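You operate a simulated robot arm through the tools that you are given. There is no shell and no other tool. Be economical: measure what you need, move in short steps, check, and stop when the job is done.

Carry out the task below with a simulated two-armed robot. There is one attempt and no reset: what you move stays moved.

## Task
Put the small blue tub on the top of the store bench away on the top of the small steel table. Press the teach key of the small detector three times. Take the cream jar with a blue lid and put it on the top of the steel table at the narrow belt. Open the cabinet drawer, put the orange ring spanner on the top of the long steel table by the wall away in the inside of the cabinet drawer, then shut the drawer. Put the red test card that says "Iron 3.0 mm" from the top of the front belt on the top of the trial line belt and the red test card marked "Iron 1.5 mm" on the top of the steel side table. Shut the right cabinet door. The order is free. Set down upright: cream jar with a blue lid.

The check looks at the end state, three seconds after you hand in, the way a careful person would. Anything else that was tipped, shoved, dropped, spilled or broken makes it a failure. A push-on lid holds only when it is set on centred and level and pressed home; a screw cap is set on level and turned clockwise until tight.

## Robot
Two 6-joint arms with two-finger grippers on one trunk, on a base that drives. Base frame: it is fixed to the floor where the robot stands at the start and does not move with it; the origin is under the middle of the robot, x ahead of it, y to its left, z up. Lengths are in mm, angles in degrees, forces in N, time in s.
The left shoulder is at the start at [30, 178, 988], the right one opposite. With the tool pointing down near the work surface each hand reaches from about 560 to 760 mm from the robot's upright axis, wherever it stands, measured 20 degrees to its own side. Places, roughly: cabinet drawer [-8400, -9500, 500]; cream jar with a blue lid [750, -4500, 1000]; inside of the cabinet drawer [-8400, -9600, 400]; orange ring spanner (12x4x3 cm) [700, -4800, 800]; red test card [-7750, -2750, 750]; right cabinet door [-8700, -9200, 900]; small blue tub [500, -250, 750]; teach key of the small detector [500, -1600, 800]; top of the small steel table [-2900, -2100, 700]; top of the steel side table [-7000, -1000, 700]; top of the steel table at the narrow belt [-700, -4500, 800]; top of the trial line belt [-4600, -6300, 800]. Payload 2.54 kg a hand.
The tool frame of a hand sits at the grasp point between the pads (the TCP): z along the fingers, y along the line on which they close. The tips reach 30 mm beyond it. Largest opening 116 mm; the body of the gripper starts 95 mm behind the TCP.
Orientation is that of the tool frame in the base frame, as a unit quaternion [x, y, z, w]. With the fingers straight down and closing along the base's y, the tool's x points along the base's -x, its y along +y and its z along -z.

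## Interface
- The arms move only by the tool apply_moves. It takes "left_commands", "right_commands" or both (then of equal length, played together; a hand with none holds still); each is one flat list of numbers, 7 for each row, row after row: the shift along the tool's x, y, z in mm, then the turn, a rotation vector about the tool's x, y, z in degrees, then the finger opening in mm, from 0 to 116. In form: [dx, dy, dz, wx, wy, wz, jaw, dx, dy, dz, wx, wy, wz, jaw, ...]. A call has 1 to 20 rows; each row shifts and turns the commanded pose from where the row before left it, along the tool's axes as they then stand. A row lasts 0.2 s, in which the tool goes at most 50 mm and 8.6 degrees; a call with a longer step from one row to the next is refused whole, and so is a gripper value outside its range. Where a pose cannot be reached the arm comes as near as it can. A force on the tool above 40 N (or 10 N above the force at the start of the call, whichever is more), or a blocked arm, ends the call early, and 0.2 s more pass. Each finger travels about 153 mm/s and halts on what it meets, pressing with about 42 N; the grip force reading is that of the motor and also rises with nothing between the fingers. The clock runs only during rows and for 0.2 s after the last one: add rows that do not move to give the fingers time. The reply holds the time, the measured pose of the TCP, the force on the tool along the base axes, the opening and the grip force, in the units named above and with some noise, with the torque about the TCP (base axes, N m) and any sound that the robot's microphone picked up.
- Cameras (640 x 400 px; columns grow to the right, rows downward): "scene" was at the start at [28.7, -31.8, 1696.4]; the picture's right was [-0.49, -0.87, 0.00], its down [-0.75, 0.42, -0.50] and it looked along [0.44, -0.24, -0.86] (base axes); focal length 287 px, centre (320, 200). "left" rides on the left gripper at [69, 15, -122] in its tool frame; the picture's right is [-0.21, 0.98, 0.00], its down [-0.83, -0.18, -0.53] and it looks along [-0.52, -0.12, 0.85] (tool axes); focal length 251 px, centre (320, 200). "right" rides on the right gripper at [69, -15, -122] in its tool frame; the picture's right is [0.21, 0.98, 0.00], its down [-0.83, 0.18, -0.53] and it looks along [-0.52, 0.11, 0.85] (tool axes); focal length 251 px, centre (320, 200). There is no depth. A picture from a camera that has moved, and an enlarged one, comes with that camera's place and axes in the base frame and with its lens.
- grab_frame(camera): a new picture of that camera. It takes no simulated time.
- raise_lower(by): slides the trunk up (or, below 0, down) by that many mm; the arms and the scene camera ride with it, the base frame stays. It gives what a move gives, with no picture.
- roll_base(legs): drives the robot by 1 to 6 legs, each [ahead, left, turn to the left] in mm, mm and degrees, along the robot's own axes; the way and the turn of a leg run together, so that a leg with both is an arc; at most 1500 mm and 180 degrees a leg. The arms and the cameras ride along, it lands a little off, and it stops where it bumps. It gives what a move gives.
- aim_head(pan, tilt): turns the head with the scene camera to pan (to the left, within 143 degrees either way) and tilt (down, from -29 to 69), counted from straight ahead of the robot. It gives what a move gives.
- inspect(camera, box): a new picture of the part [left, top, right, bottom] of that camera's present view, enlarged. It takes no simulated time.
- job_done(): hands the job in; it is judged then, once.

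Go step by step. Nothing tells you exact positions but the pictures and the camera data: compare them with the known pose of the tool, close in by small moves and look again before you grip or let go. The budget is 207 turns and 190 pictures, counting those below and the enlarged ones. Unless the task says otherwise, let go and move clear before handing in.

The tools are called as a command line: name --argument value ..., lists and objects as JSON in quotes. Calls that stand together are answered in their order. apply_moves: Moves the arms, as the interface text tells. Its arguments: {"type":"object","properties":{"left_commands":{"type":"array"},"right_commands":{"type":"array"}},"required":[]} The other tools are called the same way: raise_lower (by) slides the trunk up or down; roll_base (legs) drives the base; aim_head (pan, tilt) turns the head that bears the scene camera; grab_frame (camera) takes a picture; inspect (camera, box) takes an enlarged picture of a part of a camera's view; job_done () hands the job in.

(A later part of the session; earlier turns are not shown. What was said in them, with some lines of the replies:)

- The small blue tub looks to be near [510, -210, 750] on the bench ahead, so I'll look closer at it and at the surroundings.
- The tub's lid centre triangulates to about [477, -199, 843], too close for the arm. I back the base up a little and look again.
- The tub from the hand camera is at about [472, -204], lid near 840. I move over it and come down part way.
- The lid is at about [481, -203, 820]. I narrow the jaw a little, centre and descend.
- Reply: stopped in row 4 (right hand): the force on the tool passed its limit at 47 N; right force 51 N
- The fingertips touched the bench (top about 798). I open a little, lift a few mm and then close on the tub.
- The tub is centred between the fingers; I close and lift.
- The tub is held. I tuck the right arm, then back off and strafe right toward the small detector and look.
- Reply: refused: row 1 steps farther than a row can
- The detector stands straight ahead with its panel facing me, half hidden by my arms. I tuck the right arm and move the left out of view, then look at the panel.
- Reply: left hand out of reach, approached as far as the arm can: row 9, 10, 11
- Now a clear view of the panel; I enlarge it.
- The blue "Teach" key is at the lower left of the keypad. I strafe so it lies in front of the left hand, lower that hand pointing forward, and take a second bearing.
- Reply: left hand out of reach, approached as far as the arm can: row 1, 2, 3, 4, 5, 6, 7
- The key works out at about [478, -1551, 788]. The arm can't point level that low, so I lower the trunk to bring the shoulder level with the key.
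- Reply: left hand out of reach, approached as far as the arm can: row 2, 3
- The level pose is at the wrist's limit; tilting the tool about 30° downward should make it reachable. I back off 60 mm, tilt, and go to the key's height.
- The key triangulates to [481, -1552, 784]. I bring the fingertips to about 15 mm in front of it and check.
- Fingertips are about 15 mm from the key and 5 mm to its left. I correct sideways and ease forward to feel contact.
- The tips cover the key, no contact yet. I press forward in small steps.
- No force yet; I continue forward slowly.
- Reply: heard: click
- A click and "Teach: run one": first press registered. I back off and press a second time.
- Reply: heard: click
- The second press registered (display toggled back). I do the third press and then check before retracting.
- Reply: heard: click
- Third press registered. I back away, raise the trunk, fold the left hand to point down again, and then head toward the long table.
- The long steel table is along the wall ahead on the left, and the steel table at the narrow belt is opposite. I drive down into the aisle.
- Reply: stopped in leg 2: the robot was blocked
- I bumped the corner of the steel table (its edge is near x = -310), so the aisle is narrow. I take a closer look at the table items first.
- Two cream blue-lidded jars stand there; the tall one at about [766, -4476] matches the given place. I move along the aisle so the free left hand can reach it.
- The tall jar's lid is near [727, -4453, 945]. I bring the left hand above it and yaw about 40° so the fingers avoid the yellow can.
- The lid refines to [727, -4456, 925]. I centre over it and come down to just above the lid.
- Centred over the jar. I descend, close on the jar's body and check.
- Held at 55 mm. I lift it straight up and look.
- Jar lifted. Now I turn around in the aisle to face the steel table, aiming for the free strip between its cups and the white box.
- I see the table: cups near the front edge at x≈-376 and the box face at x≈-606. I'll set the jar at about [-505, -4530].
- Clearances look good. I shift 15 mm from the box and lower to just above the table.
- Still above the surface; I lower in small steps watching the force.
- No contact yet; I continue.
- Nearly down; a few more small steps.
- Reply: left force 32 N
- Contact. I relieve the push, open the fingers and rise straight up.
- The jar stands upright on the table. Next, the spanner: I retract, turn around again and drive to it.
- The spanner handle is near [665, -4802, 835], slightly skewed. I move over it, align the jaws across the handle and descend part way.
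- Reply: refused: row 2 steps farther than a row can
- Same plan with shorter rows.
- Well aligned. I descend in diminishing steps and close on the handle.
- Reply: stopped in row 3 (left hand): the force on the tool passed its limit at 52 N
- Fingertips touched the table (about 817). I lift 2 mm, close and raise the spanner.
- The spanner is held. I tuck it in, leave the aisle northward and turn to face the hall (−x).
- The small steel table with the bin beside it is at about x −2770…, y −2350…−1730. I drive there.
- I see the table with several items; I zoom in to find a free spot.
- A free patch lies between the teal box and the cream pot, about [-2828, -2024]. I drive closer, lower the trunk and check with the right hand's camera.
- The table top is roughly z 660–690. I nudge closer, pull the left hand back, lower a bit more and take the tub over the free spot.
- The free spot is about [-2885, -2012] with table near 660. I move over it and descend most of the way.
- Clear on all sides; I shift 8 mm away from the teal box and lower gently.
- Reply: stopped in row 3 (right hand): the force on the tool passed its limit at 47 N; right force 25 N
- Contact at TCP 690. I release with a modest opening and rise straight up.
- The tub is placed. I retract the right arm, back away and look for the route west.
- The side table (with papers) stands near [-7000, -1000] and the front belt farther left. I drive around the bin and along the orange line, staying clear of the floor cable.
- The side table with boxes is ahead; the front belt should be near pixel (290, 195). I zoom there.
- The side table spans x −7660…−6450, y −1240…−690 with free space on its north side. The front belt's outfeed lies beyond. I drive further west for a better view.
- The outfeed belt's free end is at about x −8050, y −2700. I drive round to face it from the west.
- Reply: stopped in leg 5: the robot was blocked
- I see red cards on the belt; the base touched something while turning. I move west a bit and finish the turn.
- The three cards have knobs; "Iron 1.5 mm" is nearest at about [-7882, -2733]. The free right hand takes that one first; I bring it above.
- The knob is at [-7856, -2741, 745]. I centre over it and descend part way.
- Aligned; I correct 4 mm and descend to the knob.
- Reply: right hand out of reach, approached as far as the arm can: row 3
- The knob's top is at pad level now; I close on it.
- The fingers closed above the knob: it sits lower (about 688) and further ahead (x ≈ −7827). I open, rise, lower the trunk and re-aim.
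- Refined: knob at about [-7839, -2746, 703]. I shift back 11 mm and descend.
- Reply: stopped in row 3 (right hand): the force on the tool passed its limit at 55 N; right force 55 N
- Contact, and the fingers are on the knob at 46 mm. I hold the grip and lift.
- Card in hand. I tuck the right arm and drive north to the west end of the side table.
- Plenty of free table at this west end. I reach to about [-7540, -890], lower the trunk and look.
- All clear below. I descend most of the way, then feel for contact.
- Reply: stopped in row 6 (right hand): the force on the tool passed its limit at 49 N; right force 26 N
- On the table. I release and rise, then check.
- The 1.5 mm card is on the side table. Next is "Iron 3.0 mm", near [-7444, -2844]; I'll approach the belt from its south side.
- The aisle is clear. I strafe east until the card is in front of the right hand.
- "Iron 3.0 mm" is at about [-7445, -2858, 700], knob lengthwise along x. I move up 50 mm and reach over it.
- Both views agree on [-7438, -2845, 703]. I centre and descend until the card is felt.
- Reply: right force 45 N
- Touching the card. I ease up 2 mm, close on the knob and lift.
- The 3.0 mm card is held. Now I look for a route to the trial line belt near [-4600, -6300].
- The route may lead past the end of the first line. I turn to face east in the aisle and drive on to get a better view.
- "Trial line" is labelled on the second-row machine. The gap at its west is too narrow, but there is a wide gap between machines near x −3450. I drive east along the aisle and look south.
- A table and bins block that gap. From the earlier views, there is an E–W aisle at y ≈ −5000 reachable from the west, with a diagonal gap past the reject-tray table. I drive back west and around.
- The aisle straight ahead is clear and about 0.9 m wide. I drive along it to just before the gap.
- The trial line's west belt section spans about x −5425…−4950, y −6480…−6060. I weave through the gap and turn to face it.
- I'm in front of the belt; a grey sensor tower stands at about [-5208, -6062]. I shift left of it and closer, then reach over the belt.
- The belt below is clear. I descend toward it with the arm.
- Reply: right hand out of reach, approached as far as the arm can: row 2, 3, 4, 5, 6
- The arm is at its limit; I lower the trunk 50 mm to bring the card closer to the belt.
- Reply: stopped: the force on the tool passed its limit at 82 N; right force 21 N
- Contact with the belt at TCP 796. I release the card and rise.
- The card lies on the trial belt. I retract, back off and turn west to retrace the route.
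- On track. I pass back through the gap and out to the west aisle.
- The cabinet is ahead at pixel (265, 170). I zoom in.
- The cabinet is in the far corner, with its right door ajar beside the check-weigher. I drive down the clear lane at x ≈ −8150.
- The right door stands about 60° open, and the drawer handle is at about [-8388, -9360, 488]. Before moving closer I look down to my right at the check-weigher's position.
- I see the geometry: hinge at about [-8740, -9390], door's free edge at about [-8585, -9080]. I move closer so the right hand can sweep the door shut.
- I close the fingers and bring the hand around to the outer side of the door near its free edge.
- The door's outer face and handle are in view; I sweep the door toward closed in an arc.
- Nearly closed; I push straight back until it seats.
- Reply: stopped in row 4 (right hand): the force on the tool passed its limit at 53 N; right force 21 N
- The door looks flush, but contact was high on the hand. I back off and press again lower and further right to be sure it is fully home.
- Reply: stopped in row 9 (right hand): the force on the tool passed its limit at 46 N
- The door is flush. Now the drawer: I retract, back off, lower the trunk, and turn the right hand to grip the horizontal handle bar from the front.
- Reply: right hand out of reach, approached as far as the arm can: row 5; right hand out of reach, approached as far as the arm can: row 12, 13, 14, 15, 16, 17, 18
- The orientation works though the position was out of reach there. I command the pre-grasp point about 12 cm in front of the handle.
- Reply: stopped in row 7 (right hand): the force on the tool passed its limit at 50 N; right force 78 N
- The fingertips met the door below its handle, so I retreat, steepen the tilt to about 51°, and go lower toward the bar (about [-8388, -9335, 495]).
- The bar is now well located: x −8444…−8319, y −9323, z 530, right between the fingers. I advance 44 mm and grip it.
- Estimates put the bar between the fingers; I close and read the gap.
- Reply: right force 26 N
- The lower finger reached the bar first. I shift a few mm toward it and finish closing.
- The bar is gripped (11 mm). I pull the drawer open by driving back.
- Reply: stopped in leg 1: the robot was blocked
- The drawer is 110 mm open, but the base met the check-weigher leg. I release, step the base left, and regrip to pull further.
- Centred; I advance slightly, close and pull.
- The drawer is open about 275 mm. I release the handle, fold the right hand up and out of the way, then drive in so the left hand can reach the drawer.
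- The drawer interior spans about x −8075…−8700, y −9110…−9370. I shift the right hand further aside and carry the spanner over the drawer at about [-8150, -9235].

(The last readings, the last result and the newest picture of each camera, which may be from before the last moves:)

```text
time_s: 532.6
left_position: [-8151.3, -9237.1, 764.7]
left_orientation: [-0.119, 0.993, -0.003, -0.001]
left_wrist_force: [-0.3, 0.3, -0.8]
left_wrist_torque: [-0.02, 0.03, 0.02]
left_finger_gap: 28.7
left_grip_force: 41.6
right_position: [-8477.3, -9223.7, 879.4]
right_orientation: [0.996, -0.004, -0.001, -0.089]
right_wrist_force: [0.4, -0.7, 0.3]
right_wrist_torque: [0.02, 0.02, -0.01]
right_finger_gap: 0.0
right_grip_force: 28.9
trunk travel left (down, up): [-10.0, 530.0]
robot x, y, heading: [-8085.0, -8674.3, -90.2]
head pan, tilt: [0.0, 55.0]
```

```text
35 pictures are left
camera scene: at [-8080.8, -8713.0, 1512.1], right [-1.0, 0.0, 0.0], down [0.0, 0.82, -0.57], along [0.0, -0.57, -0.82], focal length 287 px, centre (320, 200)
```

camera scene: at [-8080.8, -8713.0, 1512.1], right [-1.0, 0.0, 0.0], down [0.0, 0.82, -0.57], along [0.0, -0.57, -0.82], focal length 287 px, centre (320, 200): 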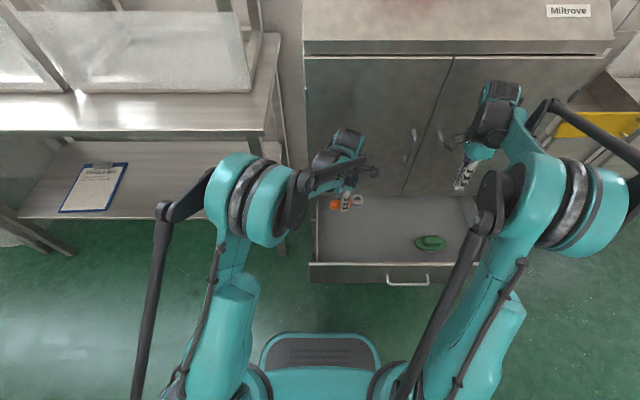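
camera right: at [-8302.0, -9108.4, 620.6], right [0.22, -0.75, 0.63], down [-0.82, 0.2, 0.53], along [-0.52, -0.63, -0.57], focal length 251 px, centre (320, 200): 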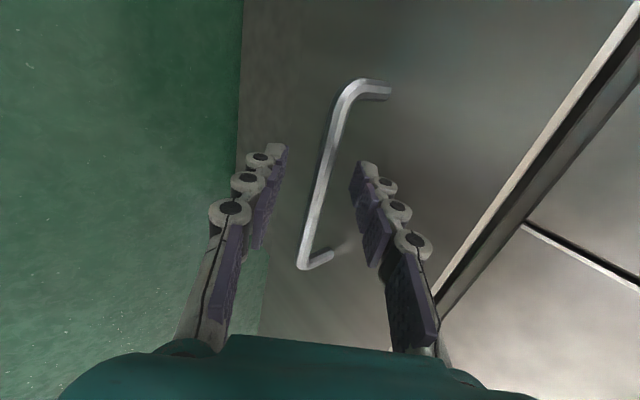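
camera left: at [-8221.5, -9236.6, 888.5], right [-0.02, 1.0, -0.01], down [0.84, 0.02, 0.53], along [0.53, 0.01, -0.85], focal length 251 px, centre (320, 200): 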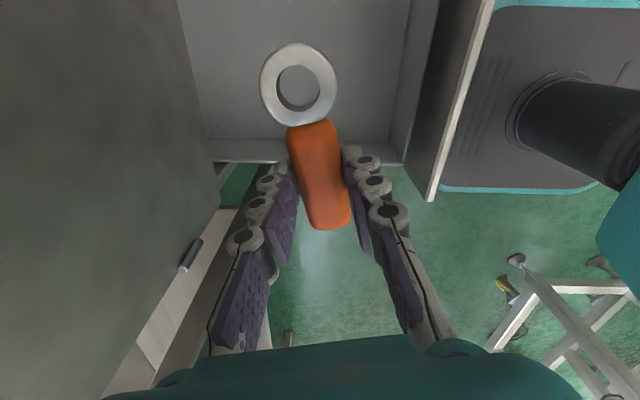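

Positioned above the drawer floor with clearance on all sides. I shift 25 mm inward and descend.

apply_moves --left_commands '[24, 6, 20, 0, 0, 0, 5, 0, 0, 45, 0, 0, 0, 5, 0, 0, 45, 0, 0, 0, 5, 0, 0, 45, 0, 0, 0, 5, 0, 0, 45, 0, 0, 0, 5, 0, 0, 15, 0, 0, 0, 5, 0, 0, 0, 0, 0, 0, 5]'

grab_frame --camera "left"

```text
time_s: 534.2
left_position: [-8176.2, -9237.7, 549.3]
left_orientation: [-0.12, 0.993, -0.003, 0.001]
left_wrist_force: [0.7, -0.1, -0.6]
left_wrist_torque: [0.0, 0.02, 0.0]
left_finger_gap: 28.9
left_grip_force: 41.7
right_position: [-8477.8, -9222.1, 880.2]
right_orientation: [0.996, -0.005, -0.001, -0.089]
right_wrist_force: [0.9, 0.1, 0.9]
right_wrist_torque: [0.01, -0.02, -0.02]
right_finger_gap: 0.0
right_grip_force: 28.3
trunk travel left (down, up): [-10.0, 530.0]
robot x, y, heading: [-8081.6, -8672.4, -90.0]
head pan, tilt: [0.0, 55.0]
```

```text
34 pictures are left
camera left: at [-8245.8, -9237.5, 671.7], right [-0.02, 1.0, -0.01], down [0.84, 0.02, 0.53], along [0.53, 0.01, -0.85], focal length 251 px, centre (320, 200)
```

left: 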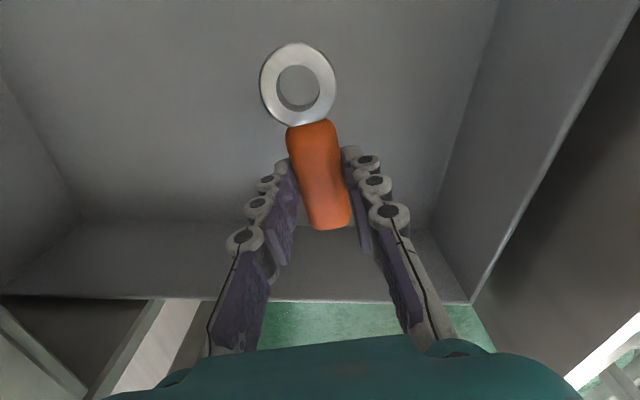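

apply_moves --left_commands '[0, 0, 15, 0, 0, 0, 5, 0, 0, 12, 0, 0, 0, 5, 0, 0, 10, 0, 0, 0, 5, 0, 0, 8, 0, 0, 0, 5, 0, 0, 6, 0, 0, 0, 5, 0, 0, 5, 0, 0, 0, 5, 0, 0, 5, 0, 0, 0, 5, 0, 0, 5, 0, 0, 0, 5, 0, 0, 0, 0, 0, 0, 5]'

grab_frame --camera "left"

```text
time_s: 536.2
left_position: [-8174.4, -9238.2, 481.9]
left_orientation: [-0.12, 0.993, -0.003, 0.0]
left_wrist_force: [-0.2, -0.2, 2.3]
left_wrist_torque: [-0.02, 0.17, 0.0]
left_finger_gap: 28.8
left_grip_force: 41.8
right_position: [-8478.1, -9223.3, 879.5]
right_orientation: [0.996, -0.005, -0.001, -0.088]
right_wrist_force: [0.0, -0.5, -0.2]
right_wrist_torque: [0.01, 0.03, 0.01]
right_finger_gap: 0.1
right_grip_force: 28.4
trunk travel left (down, up): [-10.0, 530.0]
robot x, y, heading: [-8082.2, -8669.8, -89.8]
head pan, tilt: [0.0, 55.0]
```

```text
33 pictures are left
camera left: at [-8245.1, -9237.4, 604.0], right [-0.02, 1.0, -0.01], down [0.85, 0.02, 0.53], along [0.53, 0.01, -0.85], focal length 251 px, centre (320, 200)
```

left: 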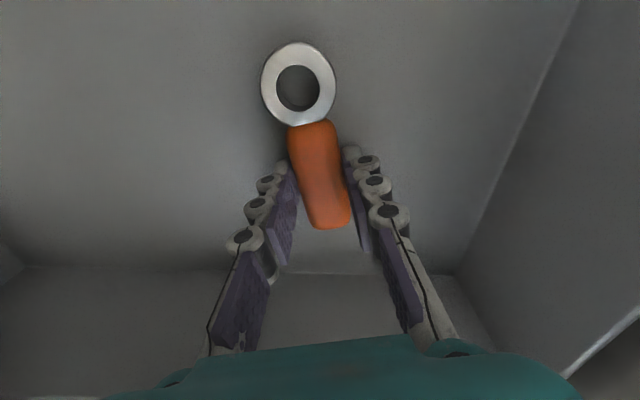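

Just touching. I lower 2 mm more, release, and rise straight up.

apply_moves --left_commands '[0, 0, 2, 0, 0, 0, 5, 0, 0, 0, 0, 0, 0, 30, 0, 0, 0, 0, 0, 0, 50, 0, 0, 0, 0, 0, 0, 56, 0, 0, -20, 0, 0, 0, 56, 0, 0, -40, 0, 0, 0, 56, 0, 0, -45, 0, 0, 0, 56, 0, 0, -45, 0, 0, 0, 56, 0, 0, -45, 0, 0, 0, 56, 0, 0, -45, 0, 0, 0, 56, 0, 0, -45, 0, 0, 0, 56, 0, 0, -40, 0, 0, 0, 56]'

grab_frame --camera "left"

```text
time_s: 538.9
left_position: [-8172.1, -9235.0, 805.7]
left_orientation: [-0.12, 0.993, -0.004, 0.0]
left_wrist_force: [-0.7, 0.0, -0.7]
left_wrist_torque: [-0.02, 0.01, -0.01]
left_finger_gap: 56.2
left_grip_force: 0.0
right_position: [-8477.6, -9223.8, 880.0]
right_orientation: [0.996, -0.005, -0.001, -0.089]
right_wrist_force: [0.8, -0.1, -0.2]
right_wrist_torque: [0.0, -0.03, 0.0]
right_finger_gap: 0.2
right_grip_force: 28.4
trunk travel left (down, up): [-10.0, 530.0]
robot x, y, heading: [-8081.2, -8671.1, -89.9]
head pan, tilt: [0.0, 55.0]
```

```text
32 pictures are left
camera left: at [-8242.2, -9234.7, 927.8], right [-0.02, 1.0, -0.01], down [0.84, 0.02, 0.53], along [0.53, 0.01, -0.85], focal length 251 px, centre (320, 200)
```

left: 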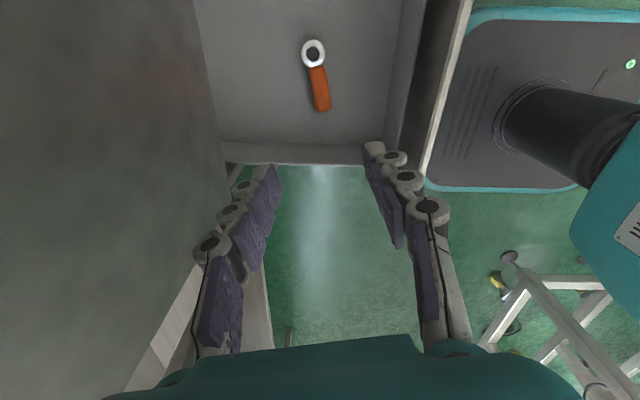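

The spanner lies in the drawer. To shut it, I back off, tilt the closed right hand forward, and line it up against the drawer front just above the bar.

roll_base --legs '[[-350, 0, 0]]'

apply_moves --right_commands '[0, 0, 0, -7.2, 0, 0, 0, 0, 0, 0, -7.2, 0, 0, 0, 0, 0, 0, -7.2, 0, 0, 0, 0, 0, 0, -7.2, 0, 0, 0, 0, 0, 0, -7.2, 0, 0, 0, 0, 0, 0, -7.2, 0, 0, 0, 0, 0, 0, -7, 0, 0, 0, 13, -14, 42, 0, 0, 0, 0, 13, -14, 42, 0, 0, 0, 0, 13, -14, 42, 0, 0, 0, 0, 13, -14, 42, 0, 0, 0, 0, 13, -14, 42, 0, 0, 0, 0, 13, -14, 42, 0, 0, 0, 0, 14, -14, 40, 0, 0, 0, 0, 0, 0, 0, 0, 0, 0, 0]' --left_commands '[-15, 38, -5, 0, 0, 0, 40, -15, 38, -5, 0, 0, 0, 40, -15, 38, -5, 0, 0, 0, 40, -15, 38, -5, 0, 0, 0, 40, 0, 0, 0, 0, 0, 0, 40, 0, 0, 0, 0, 0, 0, 40, 0, 0, 0, 0, 0, 0, 40, 0, 0, 0, 0, 0, 0, 40, 0, 0, 0, 0, 0, 0, 40, 0, 0, 0, 0, 0, 0, 40, 0, 0, 0, 0, 0, 0, 40, 0, 0, 0, 0, 0, 0, 40, 0, 0, 0, 0, 0, 0, 40, 0, 0, 0, 0, 0, 0, 40, 0, 0, 0, 0, 0, 0, 40]'

grab_frame --camera "right"

grab_frame --camera "scene"

```text
time_s: 541.1
left_position: [-8171.0, -8877.2, 804.3]
left_orientation: [-0.121, 0.993, -0.003, -0.001]
left_wrist_force: [0.0, 0.5, -0.6]
left_wrist_torque: [0.01, -0.02, -0.04]
left_finger_gap: 55.9
left_grip_force: 0.1
right_position: [-8477.7, -8865.2, 879.4]
right_orientation: [0.996, -0.003, -0.002, -0.088]
right_wrist_force: [0.2, 0.2, 0.5]
right_wrist_torque: [-0.04, 0.02, 0.02]
right_finger_gap: 0.1
right_grip_force: 28.7
trunk travel left (down, up): [-10.0, 530.0]
robot x, y, heading: [-8082.9, -8313.8, -89.9]
head pan, tilt: [0.0, 55.0]
```

```text
time_s: 544.4
left_position: [-8150.1, -8716.4, 823.5]
left_orientation: [-0.121, 0.993, -0.003, 0.0]
left_wrist_force: [1.0, -0.6, -0.3]
left_wrist_torque: [0.03, -0.02, 0.01]
left_finger_gap: 39.9
left_grip_force: 0.0
right_position: [-8388.9, -8985.4, 594.0]
right_orientation: [0.94, -0.001, -0.003, 0.341]
right_wrist_force: [-0.4, 0.0, 0.0]
right_wrist_torque: [0.03, -0.02, -0.01]
right_finger_gap: 0.0
right_grip_force: 28.6
right hand out of reach, approached as far as the arm can: row 14
trunk travel left (down, up): [-10.0, 530.0]
robot x, y, heading: [-8084.0, -8316.7, -89.8]
head pan, tilt: [0.0, 55.0]
```

```text
31 pictures are left
camera right: at [-8319.4, -8895.3, 679.3], right [0.21, -0.75, 0.63], down [-0.82, 0.21, 0.53], along [-0.53, -0.63, -0.57], focal length 251 px, centre (320, 200)
```

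right: 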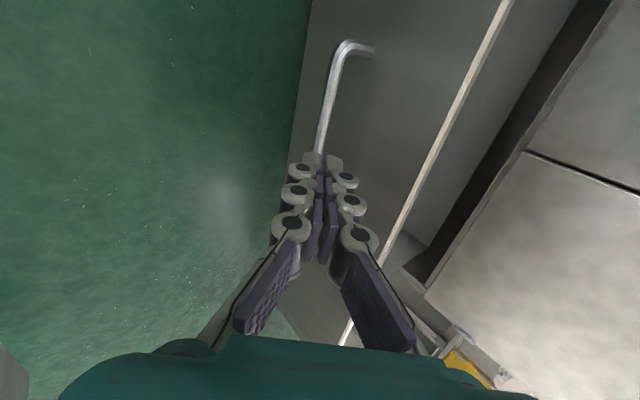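

```text
30 pictures are left
camera scene: at [-8081.6, -8355.9, 1512.1], right [-1.0, 0.0, 0.0], down [0.0, 0.82, -0.57], along [0.0, -0.57, -0.82], focal length 287 px, centre (320, 200)
```

scene: 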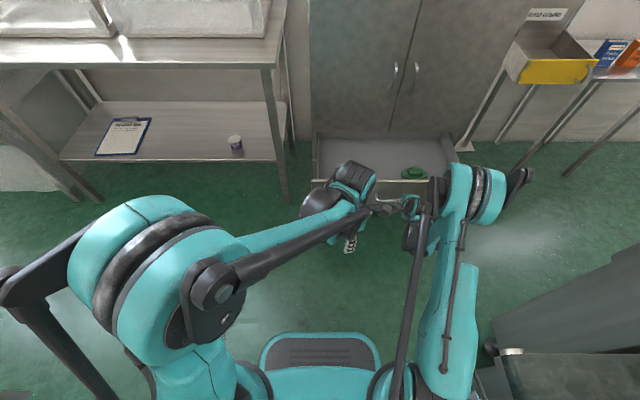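

The closed fingertips face the drawer front between bar and top edge. I drive forward to push it shut.

roll_base --legs '[[200, 0, 0], [120, 0, 0]]'

grab_frame --camera "scene"

```text
time_s: 546.8
left_position: [-8145.7, -9037.5, 822.2]
left_orientation: [-0.125, 0.992, -0.003, 0.001]
left_wrist_force: [1.1, 0.0, 0.1]
left_wrist_torque: [0.03, -0.01, 0.02]
left_finger_gap: 40.0
left_grip_force: 0.2
right_position: [-8381.4, -9309.4, 593.5]
right_orientation: [0.94, 0.001, -0.002, 0.341]
right_wrist_force: [0.6, -0.3, 0.4]
right_wrist_torque: [0.02, -0.01, 0.0]
right_finger_gap: 0.0
right_grip_force: 28.7
trunk travel left (down, up): [-10.0, 530.0]
robot x, y, heading: [-8084.3, -8634.3, -89.0]
head pan, tilt: [0.0, 55.0]
```

```text
29 pictures are left
camera scene: at [-8078.9, -8677.5, 1512.0], right [-1.0, -0.01, 0.0], down [-0.01, 0.82, -0.57], along [0.01, -0.57, -0.82], focal length 287 px, centre (320, 200)
```

scene: 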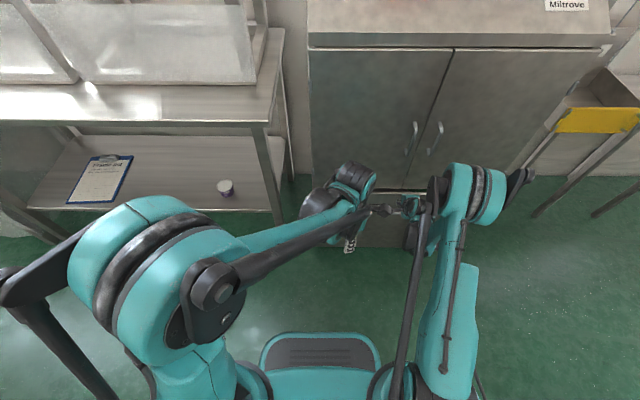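

Almost shut. I finish the push with small arm steps until it seats.

apply_moves --right_commands '[0, 6.1, 5.1, 0, 0, 0, 0, 0, 6.1, 5.1, 0, 0, 0, 0, 0, 6.1, 5.1, 0, 0, 0, 0, 0, 4.6, 3.8, 0, 0, 0, 0, 0, 4.6, 3.8, 0, 0, 0, 0, 0, 3, 2.6, 0, 0, 0, 0, 0, 3, 2.6, 0, 0, 0, 0, 0, 3, 2.6, 0, 0, 0, 0, 0, 3, 2.6, 0, 0, 0, 0]'

grab_frame --camera "right"

```text
time_s: 548.0
left_position: [-8144.1, -9035.7, 824.5]
left_orientation: [-0.125, 0.992, -0.004, -0.001]
left_wrist_force: [0.0, -1.1, -0.4]
left_wrist_torque: [-0.02, -0.03, -0.01]
left_finger_gap: 40.0
left_grip_force: 0.0
right_position: [-8381.5, -9338.0, 594.4]
right_orientation: [0.942, 0.002, 0.0, 0.337]
right_wrist_force: [1.4, 12.4, 5.1]
right_wrist_torque: [0.07, -0.02, 0.03]
right_finger_gap: 0.0
right_grip_force: 28.4
trunk travel left (down, up): [-10.0, 530.0]
robot x, y, heading: [-8081.5, -8635.6, -89.5]
head pan, tilt: [0.0, 55.0]
stopped in row 6 (right hand): the force on the tool passed its limit at 49 N (the readings are from after the stop); the commanded pose is now the measured one
```

```text
28 pictures are left
camera right: at [-8312.2, -9247.8, 679.1], right [0.22, -0.76, 0.62], down [-0.83, 0.2, 0.53], along [-0.52, -0.63, -0.58], focal length 251 px, centre (320, 200)
```

right: 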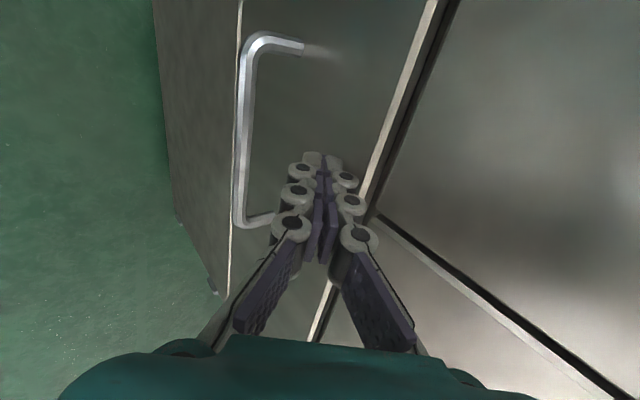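

It stopped firmly at 49 N. I push once more to confirm it's at its end stop, then retreat and inspect.

apply_moves --right_commands '[0, -3, -2.6, 0, 0, 0, 0, 0, 3, 2.6, 0, 0, 0, 0, 0, 3, 2.6, 0, 0, 0, 0, 0, 3, 2.6, 0, 0, 0, 0, 0, 3, 2.6, 0, 0, 0, 0, 0, 3, 2.6, 0, 0, 0, 0]'

apply_moves --right_commands '[0, -20, -30, 0, 0, 0, 0, 0, -20, -40, 0, 0, 0, 0, 0, -20, -40, 0, 0, 0, 0, 0, -20, -40, 0, 0, 0, 0, 0, -20, -40, 0, 0, 0, 0]'

roll_base --legs '[[-350, 0, 0]]'

aim_head --pan -20 --tilt 45

grab_frame --camera "scene"

```text
time_s: 548.8
left_position: [-8143.8, -9033.8, 823.6]
left_orientation: [-0.125, 0.992, -0.004, 0.0]
left_wrist_force: [1.1, -1.0, -0.6]
left_wrist_torque: [0.08, -0.02, -0.01]
left_finger_gap: 40.0
left_grip_force: 0.1
right_position: [-8382.1, -9337.3, 592.5]
right_orientation: [0.943, 0.002, 0.0, 0.332]
right_wrist_force: [0.7, 10.7, 3.8]
right_wrist_torque: [0.09, 0.01, 0.02]
right_finger_gap: 0.0
right_grip_force: 28.4
trunk travel left (down, up): [-10.0, 530.0]
robot x, y, heading: [-8079.9, -8636.4, -89.3]
head pan, tilt: [0.0, 55.0]
stopped in row 4 (right hand): the force on the tool passed its limit at 47 N (the readings are from after the stop); the commanded pose is now the measured one
```

```text
time_s: 550.0
left_position: [-8144.2, -9034.3, 823.7]
left_orientation: [-0.124, 0.992, -0.004, 0.0]
left_wrist_force: [-0.2, 0.2, 0.2]
left_wrist_torque: [0.0, 0.0, 0.02]
left_finger_gap: 39.9
left_grip_force: 0.0
right_position: [-8396.7, -9194.2, 722.9]
right_orientation: [0.944, 0.002, 0.001, 0.33]
right_wrist_force: [0.4, -0.2, 1.0]
right_wrist_torque: [0.03, -0.01, -0.01]
right_finger_gap: 0.0
right_grip_force: 28.8
right hand out of reach, approached as far as the arm can: row 2, 3, 4, 5
trunk travel left (down, up): [-10.0, 530.0]
robot x, y, heading: [-8076.7, -8636.7, -89.5]
head pan, tilt: [0.0, 55.0]
```

```text
time_s: 552.3
left_position: [-8149.5, -8686.5, 824.6]
left_orientation: [-0.125, 0.992, -0.003, 0.001]
left_wrist_force: [-0.2, -0.1, 0.4]
left_wrist_torque: [-0.01, -0.02, 0.0]
left_finger_gap: 40.0
left_grip_force: 0.1
right_position: [-8400.4, -8848.1, 721.9]
right_orientation: [0.944, 0.003, 0.001, 0.33]
right_wrist_force: [0.0, -0.6, 0.3]
right_wrist_torque: [-0.02, -0.01, -0.02]
right_finger_gap: 0.0
right_grip_force: 29.0
trunk travel left (down, up): [-10.0, 530.0]
robot x, y, heading: [-8085.4, -8290.4, -89.2]
head pan, tilt: [0.0, 55.0]
```

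```text
time_s: 553.1
left_position: [-8148.5, -8688.5, 823.9]
left_orientation: [-0.125, 0.992, -0.003, -0.001]
left_wrist_force: [0.3, -0.5, 0.0]
left_wrist_torque: [0.02, 0.0, -0.05]
left_finger_gap: 40.0
left_grip_force: 0.0
right_position: [-8400.1, -8848.7, 721.2]
right_orientation: [0.944, 0.003, 0.001, 0.331]
right_wrist_force: [0.4, 0.7, 0.5]
right_wrist_torque: [-0.03, 0.02, 0.01]
right_finger_gap: 0.0
right_grip_force: 28.7
trunk travel left (down, up): [-10.0, 530.0]
robot x, y, heading: [-8085.5, -8284.4, -89.4]
head pan, tilt: [-20.0, 45.0]
```

```text
27 pictures are left
camera scene: at [-8110.3, -8331.6, 1525.5], right [-0.94, 0.33, 0.0], down [0.23, 0.67, -0.71], along [-0.23, -0.67, -0.71], focal length 287 px, centre (320, 200)
```

scene: 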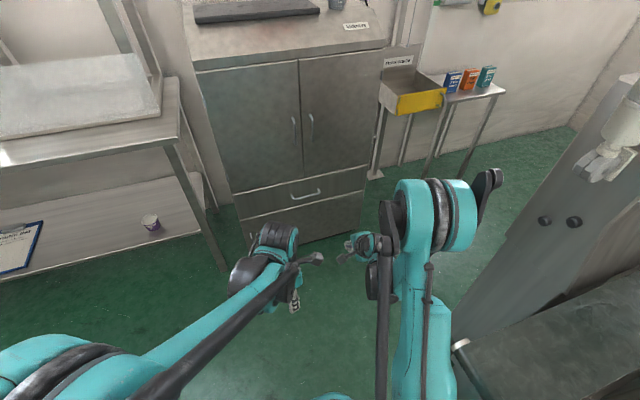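

inspect --camera "scene" --box '[180, 20, 400, 260]'

inspect --camera "scene" --box '[225, 145, 385, 245]'

```text
1.67 times, centred on (290, 140) of scene
camera zoom: at [-8110.3, -8331.6, 1525.5], right [-0.94, 0.33, 0.0], down [0.23, 0.67, -0.71], along [-0.23, -0.67, -0.71], focal length 479 px, centre (370, 300)
```

zoom: 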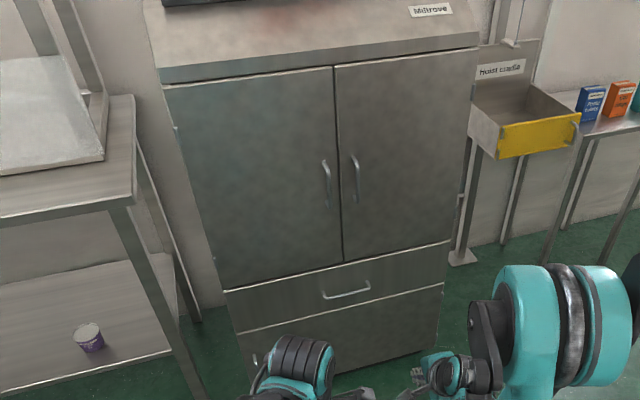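

```text
4.00 times, centred on (305, 195) of scene
camera zoom: at [-8110.3, -8331.6, 1525.5], right [-0.94, 0.33, 0.0], down [0.23, 0.67, -0.71], along [-0.23, -0.67, -0.71], focal length 1150 px, centre (380, 220)
```

zoom: 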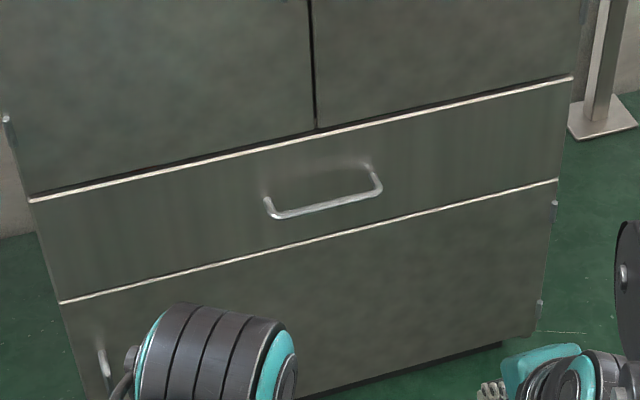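

The doors and drawer are flush, both hands are empty and clear, and every item is placed. I hand in now.

job_done

```text
The job is handed in.
```

I finished every part of the task and handed it in:
- **Tub:** the small blue tub is on the small steel table.
- **Teach key:** pressed three times. I heard a click each time, and the display now shows "Teach: run one".
- **Jar:** I took the taller of two cream jars with blue lids, because it matched the place you gave. It stands upright on the steel table at the narrow belt.
- **Spanner and drawer:** the orange ring spanner is in the cabinet drawer, and the drawer is shut.
- **Test cards:** "Iron 3.0 mm" is on the trial line belt and "Iron 1.5 mm" is on the steel side table.
- **Door:** the right cabinet door is shut.

The base bumped three things while driving: the steel table at the narrow belt, the end of the front belt, and a leg of the check-weigher. I saw nothing moved or knocked over, but I didn't go back to check each spot.
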